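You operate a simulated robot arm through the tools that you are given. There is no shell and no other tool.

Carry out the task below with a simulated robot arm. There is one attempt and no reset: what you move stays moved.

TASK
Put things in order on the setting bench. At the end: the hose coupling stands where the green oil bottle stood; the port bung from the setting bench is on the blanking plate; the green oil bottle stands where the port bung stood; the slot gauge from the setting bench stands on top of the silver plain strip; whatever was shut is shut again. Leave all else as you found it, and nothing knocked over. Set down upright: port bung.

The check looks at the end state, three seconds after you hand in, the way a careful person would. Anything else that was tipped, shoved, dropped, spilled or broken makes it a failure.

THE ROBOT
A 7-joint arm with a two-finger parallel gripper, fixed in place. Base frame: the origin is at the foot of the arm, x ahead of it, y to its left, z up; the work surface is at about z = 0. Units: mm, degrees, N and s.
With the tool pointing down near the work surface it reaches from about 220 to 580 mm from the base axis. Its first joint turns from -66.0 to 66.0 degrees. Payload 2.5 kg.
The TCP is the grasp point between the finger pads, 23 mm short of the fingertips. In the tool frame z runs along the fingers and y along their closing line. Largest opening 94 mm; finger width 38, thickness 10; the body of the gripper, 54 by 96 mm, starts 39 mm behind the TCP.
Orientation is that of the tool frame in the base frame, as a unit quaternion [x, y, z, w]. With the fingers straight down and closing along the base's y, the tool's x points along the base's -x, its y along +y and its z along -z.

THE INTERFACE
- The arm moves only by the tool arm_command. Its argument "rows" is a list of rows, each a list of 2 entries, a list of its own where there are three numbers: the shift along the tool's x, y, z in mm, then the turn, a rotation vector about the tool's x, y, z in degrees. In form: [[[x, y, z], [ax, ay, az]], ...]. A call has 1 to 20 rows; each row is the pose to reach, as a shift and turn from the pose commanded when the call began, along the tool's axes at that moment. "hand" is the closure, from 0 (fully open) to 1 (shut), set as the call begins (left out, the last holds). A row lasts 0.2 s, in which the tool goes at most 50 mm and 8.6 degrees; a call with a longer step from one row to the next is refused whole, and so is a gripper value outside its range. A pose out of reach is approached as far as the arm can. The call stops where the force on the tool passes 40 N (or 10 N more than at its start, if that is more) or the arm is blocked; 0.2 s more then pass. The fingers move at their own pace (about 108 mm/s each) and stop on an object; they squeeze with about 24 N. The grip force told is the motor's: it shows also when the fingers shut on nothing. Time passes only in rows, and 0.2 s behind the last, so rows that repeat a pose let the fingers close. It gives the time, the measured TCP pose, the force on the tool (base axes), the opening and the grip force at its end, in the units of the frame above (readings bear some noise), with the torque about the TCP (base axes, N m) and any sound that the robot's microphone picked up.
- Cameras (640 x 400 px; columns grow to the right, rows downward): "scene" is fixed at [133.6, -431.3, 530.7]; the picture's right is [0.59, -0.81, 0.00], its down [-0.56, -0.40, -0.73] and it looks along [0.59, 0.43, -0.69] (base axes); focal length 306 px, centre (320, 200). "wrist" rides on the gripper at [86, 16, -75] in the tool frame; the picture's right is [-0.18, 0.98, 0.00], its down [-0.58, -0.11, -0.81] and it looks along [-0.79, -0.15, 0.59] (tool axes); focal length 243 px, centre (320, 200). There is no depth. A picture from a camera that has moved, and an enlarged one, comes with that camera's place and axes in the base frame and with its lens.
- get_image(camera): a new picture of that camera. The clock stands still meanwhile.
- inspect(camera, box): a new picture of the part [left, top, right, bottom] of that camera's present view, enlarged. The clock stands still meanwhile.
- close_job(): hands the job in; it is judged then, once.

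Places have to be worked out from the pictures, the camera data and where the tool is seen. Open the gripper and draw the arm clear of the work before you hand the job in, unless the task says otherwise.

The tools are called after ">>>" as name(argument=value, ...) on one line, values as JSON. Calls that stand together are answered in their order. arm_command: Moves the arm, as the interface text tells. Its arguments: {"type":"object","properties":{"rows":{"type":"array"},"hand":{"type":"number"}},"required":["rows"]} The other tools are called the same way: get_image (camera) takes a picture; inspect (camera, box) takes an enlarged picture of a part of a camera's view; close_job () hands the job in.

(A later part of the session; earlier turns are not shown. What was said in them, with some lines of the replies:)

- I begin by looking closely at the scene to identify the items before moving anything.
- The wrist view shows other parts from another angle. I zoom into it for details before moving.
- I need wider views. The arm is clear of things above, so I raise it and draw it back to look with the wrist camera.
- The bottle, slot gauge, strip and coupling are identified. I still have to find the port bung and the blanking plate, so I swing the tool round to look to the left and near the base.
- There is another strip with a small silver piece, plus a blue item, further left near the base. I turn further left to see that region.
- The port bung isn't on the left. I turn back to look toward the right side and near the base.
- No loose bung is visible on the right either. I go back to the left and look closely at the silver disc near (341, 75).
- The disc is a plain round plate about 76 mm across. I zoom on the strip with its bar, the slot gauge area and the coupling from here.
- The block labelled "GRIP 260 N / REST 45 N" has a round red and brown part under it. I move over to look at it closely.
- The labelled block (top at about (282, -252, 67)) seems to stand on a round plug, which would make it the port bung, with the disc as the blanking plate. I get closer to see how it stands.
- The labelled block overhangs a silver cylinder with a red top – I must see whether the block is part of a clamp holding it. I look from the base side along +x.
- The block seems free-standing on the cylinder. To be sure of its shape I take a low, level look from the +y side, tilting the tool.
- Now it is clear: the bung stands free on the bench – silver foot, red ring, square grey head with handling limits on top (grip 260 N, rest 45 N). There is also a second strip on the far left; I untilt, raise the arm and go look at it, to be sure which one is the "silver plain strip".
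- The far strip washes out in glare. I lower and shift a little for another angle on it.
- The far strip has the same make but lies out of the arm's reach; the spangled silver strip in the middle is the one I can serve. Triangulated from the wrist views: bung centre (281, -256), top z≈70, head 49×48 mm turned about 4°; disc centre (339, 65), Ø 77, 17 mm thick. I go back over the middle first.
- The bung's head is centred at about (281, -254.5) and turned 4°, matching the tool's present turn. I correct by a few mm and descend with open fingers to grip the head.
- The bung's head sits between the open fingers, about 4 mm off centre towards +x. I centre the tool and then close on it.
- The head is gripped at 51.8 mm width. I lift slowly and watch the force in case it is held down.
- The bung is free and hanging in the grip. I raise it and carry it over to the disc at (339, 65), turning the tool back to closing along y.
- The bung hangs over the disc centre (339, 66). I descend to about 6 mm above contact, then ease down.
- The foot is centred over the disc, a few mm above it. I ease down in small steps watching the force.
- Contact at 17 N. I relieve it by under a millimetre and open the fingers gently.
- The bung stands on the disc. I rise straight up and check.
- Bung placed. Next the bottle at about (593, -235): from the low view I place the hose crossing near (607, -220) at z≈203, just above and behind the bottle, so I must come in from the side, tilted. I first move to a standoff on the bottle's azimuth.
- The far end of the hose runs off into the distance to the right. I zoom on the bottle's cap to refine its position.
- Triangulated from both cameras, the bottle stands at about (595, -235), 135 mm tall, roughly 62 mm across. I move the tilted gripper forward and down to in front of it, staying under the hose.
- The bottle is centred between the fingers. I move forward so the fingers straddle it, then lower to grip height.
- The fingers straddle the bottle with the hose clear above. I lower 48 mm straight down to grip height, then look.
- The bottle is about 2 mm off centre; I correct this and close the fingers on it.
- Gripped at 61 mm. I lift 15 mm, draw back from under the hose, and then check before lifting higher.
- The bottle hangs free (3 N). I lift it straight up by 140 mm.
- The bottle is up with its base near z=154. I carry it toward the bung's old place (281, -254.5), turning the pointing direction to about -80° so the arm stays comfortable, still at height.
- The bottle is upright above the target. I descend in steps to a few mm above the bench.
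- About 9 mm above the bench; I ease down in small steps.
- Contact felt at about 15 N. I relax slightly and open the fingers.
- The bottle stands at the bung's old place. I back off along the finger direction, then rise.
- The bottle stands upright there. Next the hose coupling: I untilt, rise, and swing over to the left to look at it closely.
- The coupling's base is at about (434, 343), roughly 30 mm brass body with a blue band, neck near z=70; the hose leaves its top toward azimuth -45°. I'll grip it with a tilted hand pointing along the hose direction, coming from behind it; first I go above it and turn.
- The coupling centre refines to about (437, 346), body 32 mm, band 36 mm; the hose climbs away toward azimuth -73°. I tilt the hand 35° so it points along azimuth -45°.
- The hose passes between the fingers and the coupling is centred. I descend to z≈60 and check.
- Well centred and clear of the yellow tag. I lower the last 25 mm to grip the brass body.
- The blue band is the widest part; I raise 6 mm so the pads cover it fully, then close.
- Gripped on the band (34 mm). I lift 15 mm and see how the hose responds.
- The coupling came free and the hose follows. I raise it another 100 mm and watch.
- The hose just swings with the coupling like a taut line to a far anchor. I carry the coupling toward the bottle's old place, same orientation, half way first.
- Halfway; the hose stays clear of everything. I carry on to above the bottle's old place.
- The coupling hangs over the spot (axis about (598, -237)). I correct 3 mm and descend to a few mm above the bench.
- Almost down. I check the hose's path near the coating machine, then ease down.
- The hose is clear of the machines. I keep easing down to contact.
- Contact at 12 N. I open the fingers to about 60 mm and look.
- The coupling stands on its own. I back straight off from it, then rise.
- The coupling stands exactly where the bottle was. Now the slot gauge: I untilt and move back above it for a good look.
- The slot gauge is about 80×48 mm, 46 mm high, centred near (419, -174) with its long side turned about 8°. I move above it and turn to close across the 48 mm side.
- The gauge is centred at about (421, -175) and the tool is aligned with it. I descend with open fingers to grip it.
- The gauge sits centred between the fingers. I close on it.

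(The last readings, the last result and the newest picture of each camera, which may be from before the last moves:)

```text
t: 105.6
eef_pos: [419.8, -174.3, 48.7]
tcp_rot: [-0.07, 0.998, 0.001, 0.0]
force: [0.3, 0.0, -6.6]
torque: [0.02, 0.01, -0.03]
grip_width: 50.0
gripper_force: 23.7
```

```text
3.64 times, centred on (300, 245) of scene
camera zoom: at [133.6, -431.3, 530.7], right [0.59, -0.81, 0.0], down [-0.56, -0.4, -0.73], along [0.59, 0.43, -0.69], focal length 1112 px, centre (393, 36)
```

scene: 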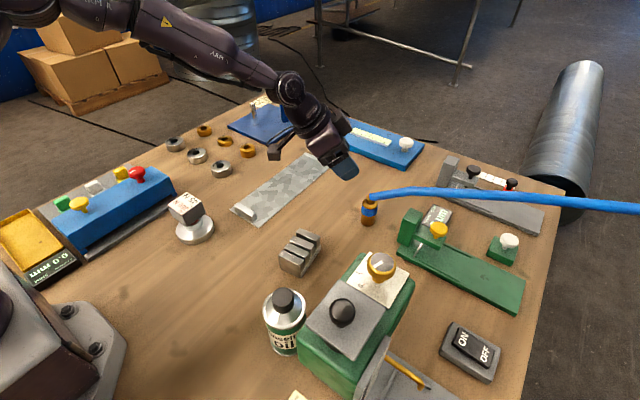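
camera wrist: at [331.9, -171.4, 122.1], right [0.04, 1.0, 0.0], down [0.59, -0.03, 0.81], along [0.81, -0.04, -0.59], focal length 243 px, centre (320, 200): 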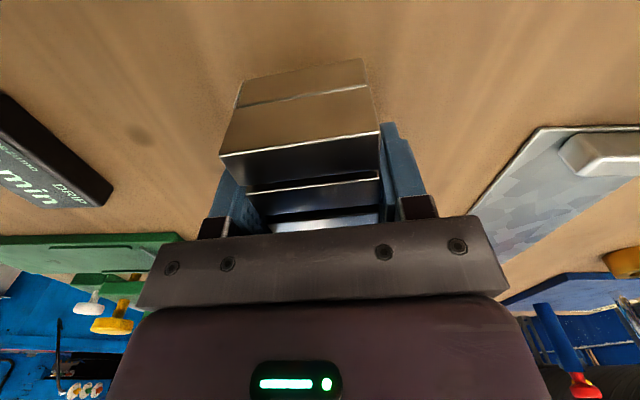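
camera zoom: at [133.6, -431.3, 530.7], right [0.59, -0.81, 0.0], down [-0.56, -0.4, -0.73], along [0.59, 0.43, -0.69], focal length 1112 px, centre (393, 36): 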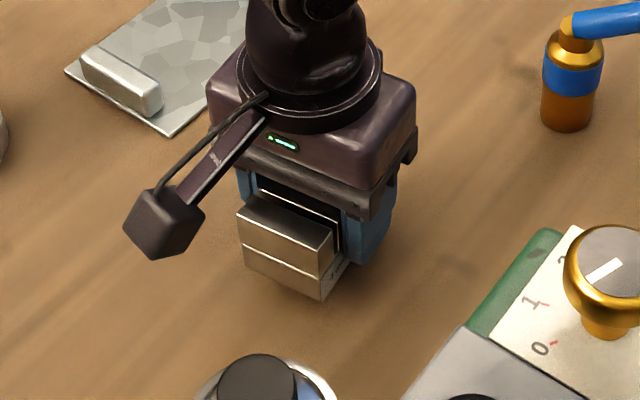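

The gauge is lifted (about 0.65 kg). I raise it and carry it over the strip, aligning it with the strip.

>>> arm_command(rows=[[[0, 0, -35], [0, 0, 0]], [[0, 0, -70], [0, 0, 0]], [[-5, 6, -100], [0, 0, 0]], [[-26, 31, -105], [0, 0, 1.3]], [[-48, 57, -105], [0, 0, 2.6]], [[-69, 83, -105], [0, 0, 3.9]], [[-91, 109, -105], [0, 0, 5.2]], [[-112, 135, -105], [0, 0, 6.5]], [[-134, 161, -105], [0, 0, 8]], [[-134, 161, -105], [0, 0, 8]]])

>>> get_image(camera="wrist")

>>> get_image(camera="scene")

```text
t: 107.8
eef_pos: [531.8, 5.1, 153.0]
tcp_rot: [-0.001, 1.0, 0.0, -0.001]
force: [0.1, -0.1, -5.9]
torque: [0.02, -0.01, 0.02]
grip_width: 50.3
gripper_force: 24.1
```

```text
taken
camera wrist: at [445.2, 20.5, 226.3], right [0.18, 0.98, 0.0], down [0.58, -0.11, 0.81], along [0.79, -0.15, -0.59], focal length 243 px, centre (320, 200)
```

wrist: 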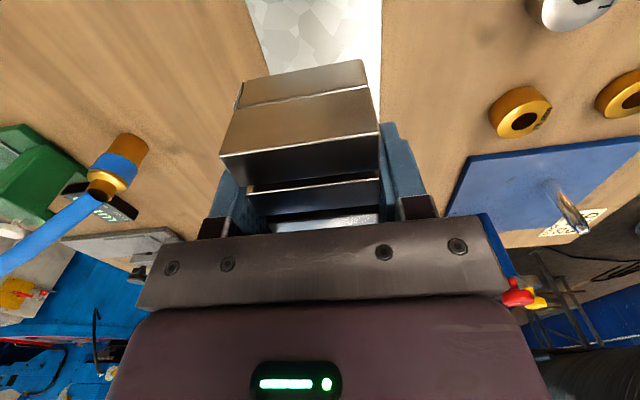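

```text
taken
```

scene: 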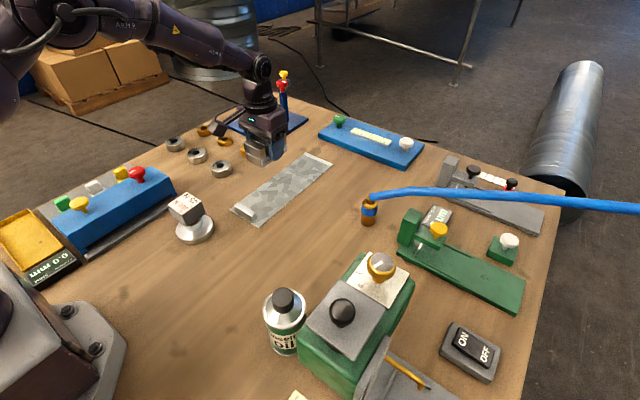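

The gauge is over the middle of the strip (its edges at y≈-45 and 55). I descend to just above it.

>>> arm_command(rows=[[[0, 0, 30], [0, 0, 0]], [[0, 0, 60], [0, 0, 0]], [[0, 0, 85], [0, 0, 0]], [[0, 0, 105], [0, 0, 0]], [[0, 0, 114], [0, 0, 0]], [[0, 0, 114], [0, 0, 0]]])

>>> get_image(camera="wrist")

>>> inspect(camera="scene", box=[200, 100, 360, 240])

```text
t: 109.2
eef_pos: [530.2, 2.8, 37.3]
tcp_rot: [0.0, 1.0, 0.0, 0.0]
force: [-0.3, 0.3, -6.7]
torque: [-0.01, 0.01, -0.02]
grip_width: 49.6
gripper_force: 23.9
```

```text
taken
camera wrist: at [444.7, 18.6, 111.7], right [0.18, 0.98, 0.0], down [0.58, -0.11, 0.81], along [0.79, -0.15, -0.59], focal length 243 px, centre (320, 200)
```

wrist: 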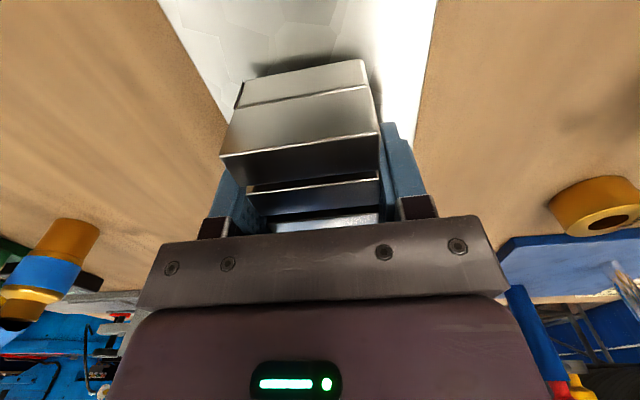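

```text
2.86 times, centred on (280, 170) of scene
camera zoom: at [133.7, -431.3, 530.7], right [0.59, -0.81, 0.0], down [-0.56, -0.4, -0.73], along [0.59, 0.43, -0.69], focal length 874 px, centre (434, 286)
```

zoom: 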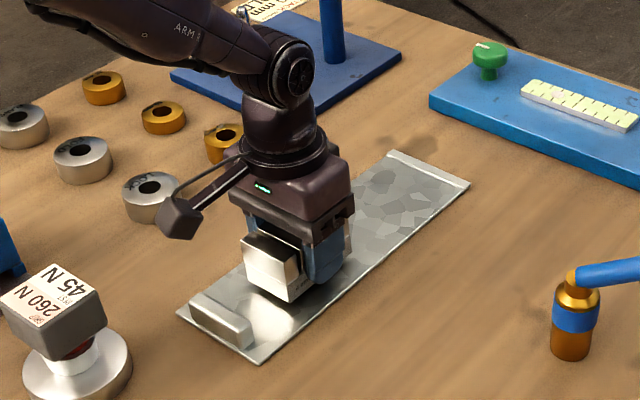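

Well within the strip. I ease it down in small steps.

>>> arm_command(rows=[[[0, 0, 1.5], [0, 0, 0]], [[0, 0, 3], [0, 0, 0]], [[0, 0, 3], [0, 0, 0]]])

>>> arm_command(rows=[[[0, 0, 1.2], [0, 0, 0]], [[0, 0, 1.2], [0, 0, 0]]])

>>> arm_command(rows=[[[0, 0, 1], [0, 0, 0]], [[0, 0, 1], [0, 0, 0]]])

```text
t: 110.0
eef_pos: [531.2, 2.8, 35.5]
tcp_rot: [-0.001, 1.0, 0.0, 0.0]
force: [-0.8, 0.3, -6.3]
torque: [-0.03, -0.01, 0.01]
grip_width: 49.9
gripper_force: 24.2
```

```text
t: 110.6
eef_pos: [531.5, 3.9, 34.9]
tcp_rot: [0.0, 1.0, 0.0, -0.001]
force: [0.8, 0.3, -6.2]
torque: [0.01, 0.02, -0.01]
grip_width: 50.2
gripper_force: 24.3
```

```text
t: 111.2
eef_pos: [530.6, 2.7, 34.0]
tcp_rot: [-0.001, 1.0, 0.0, 0.0]
force: [0.0, -0.1, -6.4]
torque: [0.01, -0.01, 0.01]
grip_width: 50.0
gripper_force: 23.7
```

>>> arm_command(rows=[[[0, 0, 1.2], [0, 0, 0]], [[0, 0, 1.2], [0, 0, 0]]])

>>> arm_command(rows=[[[0, 0, 1], [0, 0, 0]], [[0, 0, 1], [0, 0, 0]]])

```text
t: 111.8
eef_pos: [530.8, 3.3, 32.3]
tcp_rot: [-0.001, 1.0, 0.0, 0.001]
force: [0.7, 0.2, -5.8]
torque: [0.0, 0.0, -0.01]
grip_width: 50.1
gripper_force: 23.7
```

```text
t: 112.4
eef_pos: [530.2, 3.0, 31.6]
tcp_rot: [-0.001, 1.0, -0.001, 0.0]
force: [0.1, 0.3, -5.5]
torque: [0.02, -0.02, -0.01]
grip_width: 50.3
gripper_force: 24.0
```

Still carrying the full weight at z≈31.6; I continue in 1 mm steps.

>>> arm_command(rows=[[[0, 0, 1], [0, 0, 0]], [[0, 0, 1], [0, 0, 0]]])

>>> arm_command(rows=[[[0, 0, 0.8], [0, 0, 0]], [[0, 0, 0.8], [0, 0, 0]]])

```text
t: 113.0
eef_pos: [530.3, 3.4, 32.3]
tcp_rot: [-0.001, 1.0, 0.0, 0.0]
force: [-3.9, 0.8, 9.4]
torque: [-0.02, 0.49, 0.0]
grip_width: 50.2
gripper_force: 24.2
```

```text
t: 113.6
eef_pos: [531.9, 3.1, 30.0]
tcp_rot: [-0.001, 1.0, 0.0, 0.002]
force: [-4.2, 0.6, 16.6]
torque: [0.0, 0.14, -0.04]
grip_width: 50.1
gripper_force: 23.9
```

Contact made. I relieve a little, open the fingers, then rise straight up.

>>> arm_command(rows=[[[0, 0, -0.6], [0, 0, 0]], [[0, 0, -0.6], [0, 0, 0]]])

>>> arm_command(rows=[[[0, 0, 0], [0, 0, 0]], [[0, 0, 0], [0, 0, 0]], [[0, 0, 0], [0, 0, 0]]], hand=0)

>>> arm_command(rows=[[[0, 0, -15], [0, 0, 0]], [[0, 0, -45], [0, 0, 0]], [[0, 0, -85], [0, 0, 0]], [[0, 0, -125], [0, 0, 0]], [[30, 0, -165], [0, 0, 0]], [[60, 0, -200], [0, 0, 0]], [[60, 0, -200], [0, 0, 0]]])

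>>> get_image(camera="wrist")

>>> get_image(camera="scene")

```text
t: 114.2
eef_pos: [532.1, 3.2, 31.5]
tcp_rot: [0.0, 1.0, 0.001, 0.002]
force: [5.1, -0.3, 5.7]
torque: [0.04, -0.6, -0.02]
grip_width: 49.8
gripper_force: 24.2
```

```text
t: 115.0
eef_pos: [530.3, 4.1, 30.5]
tcp_rot: [-0.001, 1.0, -0.001, 0.0]
force: [-0.6, 0.3, 0.4]
torque: [0.0, 0.02, 0.01]
grip_width: 94.0
gripper_force: 0.1
```

```text
t: 116.6
eef_pos: [471.1, 4.5, 230.7]
tcp_rot: [-0.001, 1.0, 0.001, -0.001]
force: [-0.1, 0.3, -0.4]
torque: [0.01, -0.04, -0.02]
grip_width: 94.1
gripper_force: 0.1
```

```text
taken
camera wrist: at [384.1, 19.6, 304.4], right [0.18, 0.98, 0.0], down [0.58, -0.11, 0.81], along [0.79, -0.15, -0.59], focal length 243 px, centre (320, 200)
```

wrist: 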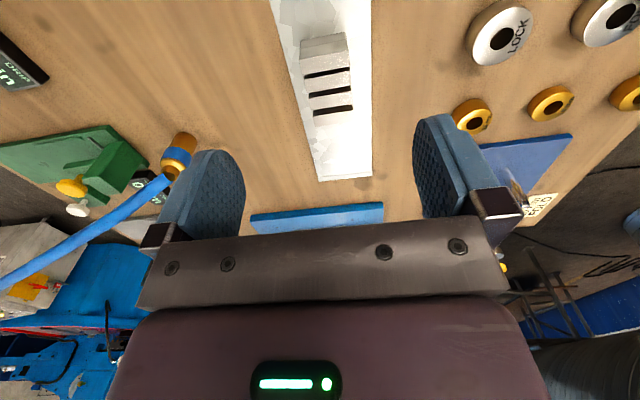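

```text
taken
```

scene: 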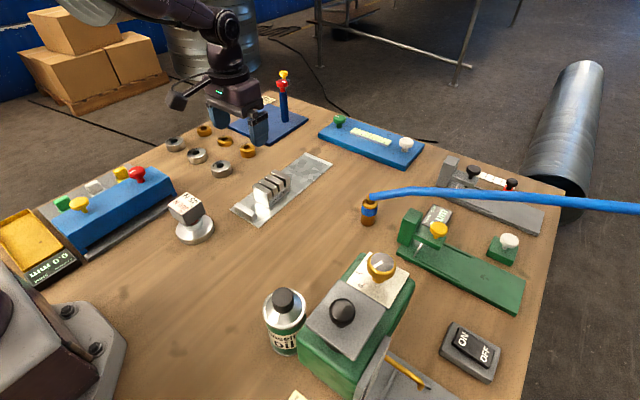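

All four items are placed. I draw the arm back and up, clear of the work, and inspect the result.

>>> arm_command(rows=[[[25, -8, -20], [0, 0, 0]], [[50, -16, -40], [0, 0, 0]], [[75, -24, -60], [0, 0, 0]], [[100, -32, -80], [0, 0, 0]], [[125, -40, -100], [0, 0, 0]], [[150, -48, -120], [0, 0, 0]], [[150, -48, -120], [0, 0, 0]]])

>>> inspect(camera="scene", box=[130, 100, 350, 260])

>>> inspect(camera="scene", box=[240, 240, 480, 400])

>>> inspect(camera="scene", box=[320, 110, 560, 280])

>>> get_image(camera="wrist")

```text
t: 118.2
eef_pos: [321.7, -45.2, 349.8]
tcp_rot: [-0.001, 1.0, 0.0, 0.001]
force: [0.2, -0.1, -0.3]
torque: [-0.02, -0.02, 0.03]
grip_width: 94.0
gripper_force: 0.0
```

```text
2.50 times, centred on (240, 180) of scene
camera zoom: at [133.6, -431.3, 530.7], right [0.59, -0.81, 0.0], down [-0.56, -0.4, -0.73], along [0.59, 0.43, -0.69], focal length 764 px, centre (520, 250)
```

zoom: 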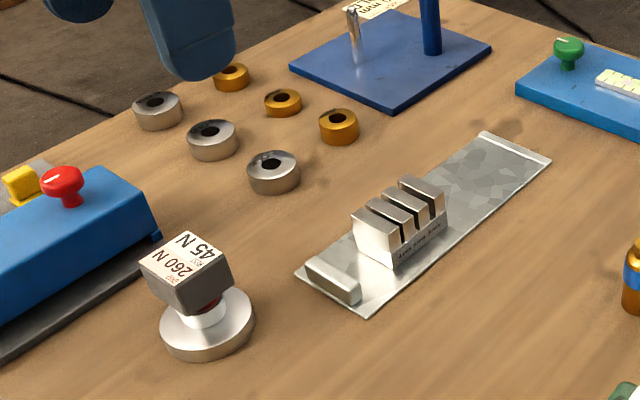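

```text
2.50 times, centred on (360, 320) of scene
camera zoom: at [133.6, -431.3, 530.7], right [0.59, -0.81, 0.0], down [-0.56, -0.4, -0.73], along [0.59, 0.43, -0.69], focal length 764 px, centre (220, -100)
```

zoom: 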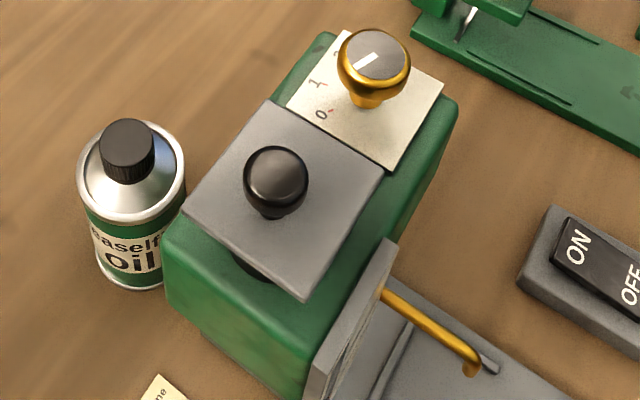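

```text
2.35 times, centred on (440, 195) of scene
camera zoom: at [133.6, -431.3, 530.7], right [0.59, -0.81, 0.0], down [-0.56, -0.4, -0.73], along [0.59, 0.43, -0.69], focal length 719 px, centre (38, 212)
```

zoom: 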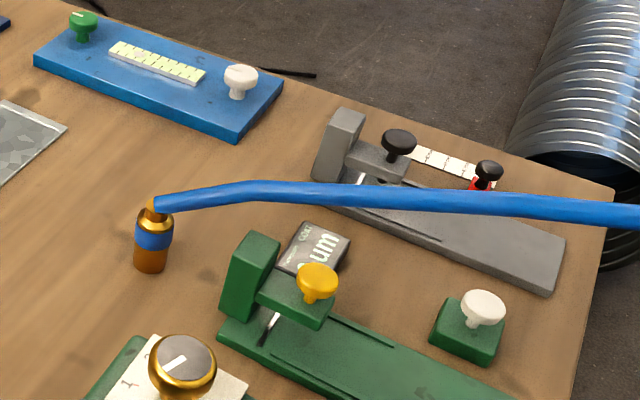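

```text
taken
camera wrist: at [235.8, -29.1, 423.8], right [0.18, 0.98, 0.0], down [0.58, -0.11, 0.81], along [0.79, -0.15, -0.59], focal length 243 px, centre (320, 200)
```

wrist: 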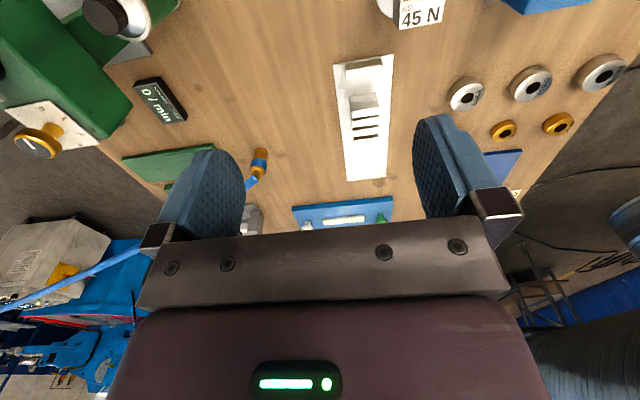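

The end state looks right: the bung is upright on the disc, the bottle is where the bung stood, and the coupling is where the bottle stood. The slot gauge stands on the strip and nothing else has moved. The arm is clear with the hand open, so I hand in.

>>> close_job()

```text
The job is handed in.
```

I moved all four items and handed the job in. I don't have the check's verdict. In the last pictures everything stood upright and nothing else looked moved.

| Item | Now at | Position (x, y in mm) |
|---|---|---|
| Port bung | Upright on the blanking plate | (339, 66) |
| Green oil bottle | Where the bung stood | about (281, -255) |
| Hose coupling | Where the bottle stood | about (595, -235) |
| Slot gauge | Upright on the silver strip | about (531, 3) |

Three of the names were my reading, since nothing on the bench was labelled with them:
- **Port bung:** I took this to be the square-headed piece with the red ring and silver foot, marked "GRIP 260 N / REST 45 N". I set it down at about 17 N, below its 45 N limit.
- **Blanking plate:** I took this to be the plain silver disc.
- **Silver plain strip:** there were two strips of the same make. I used the large one in the middle, because the one on the far left, near (10, 300), is out of the arm's reach. The middle strip has a mottled surface and I never got a clear view of the other one, so this is the least certain of the three.

I opened nothing that was shut. The hose now runs off to the right and clears the machines it passes. The arm is drawn back with the gripper open.
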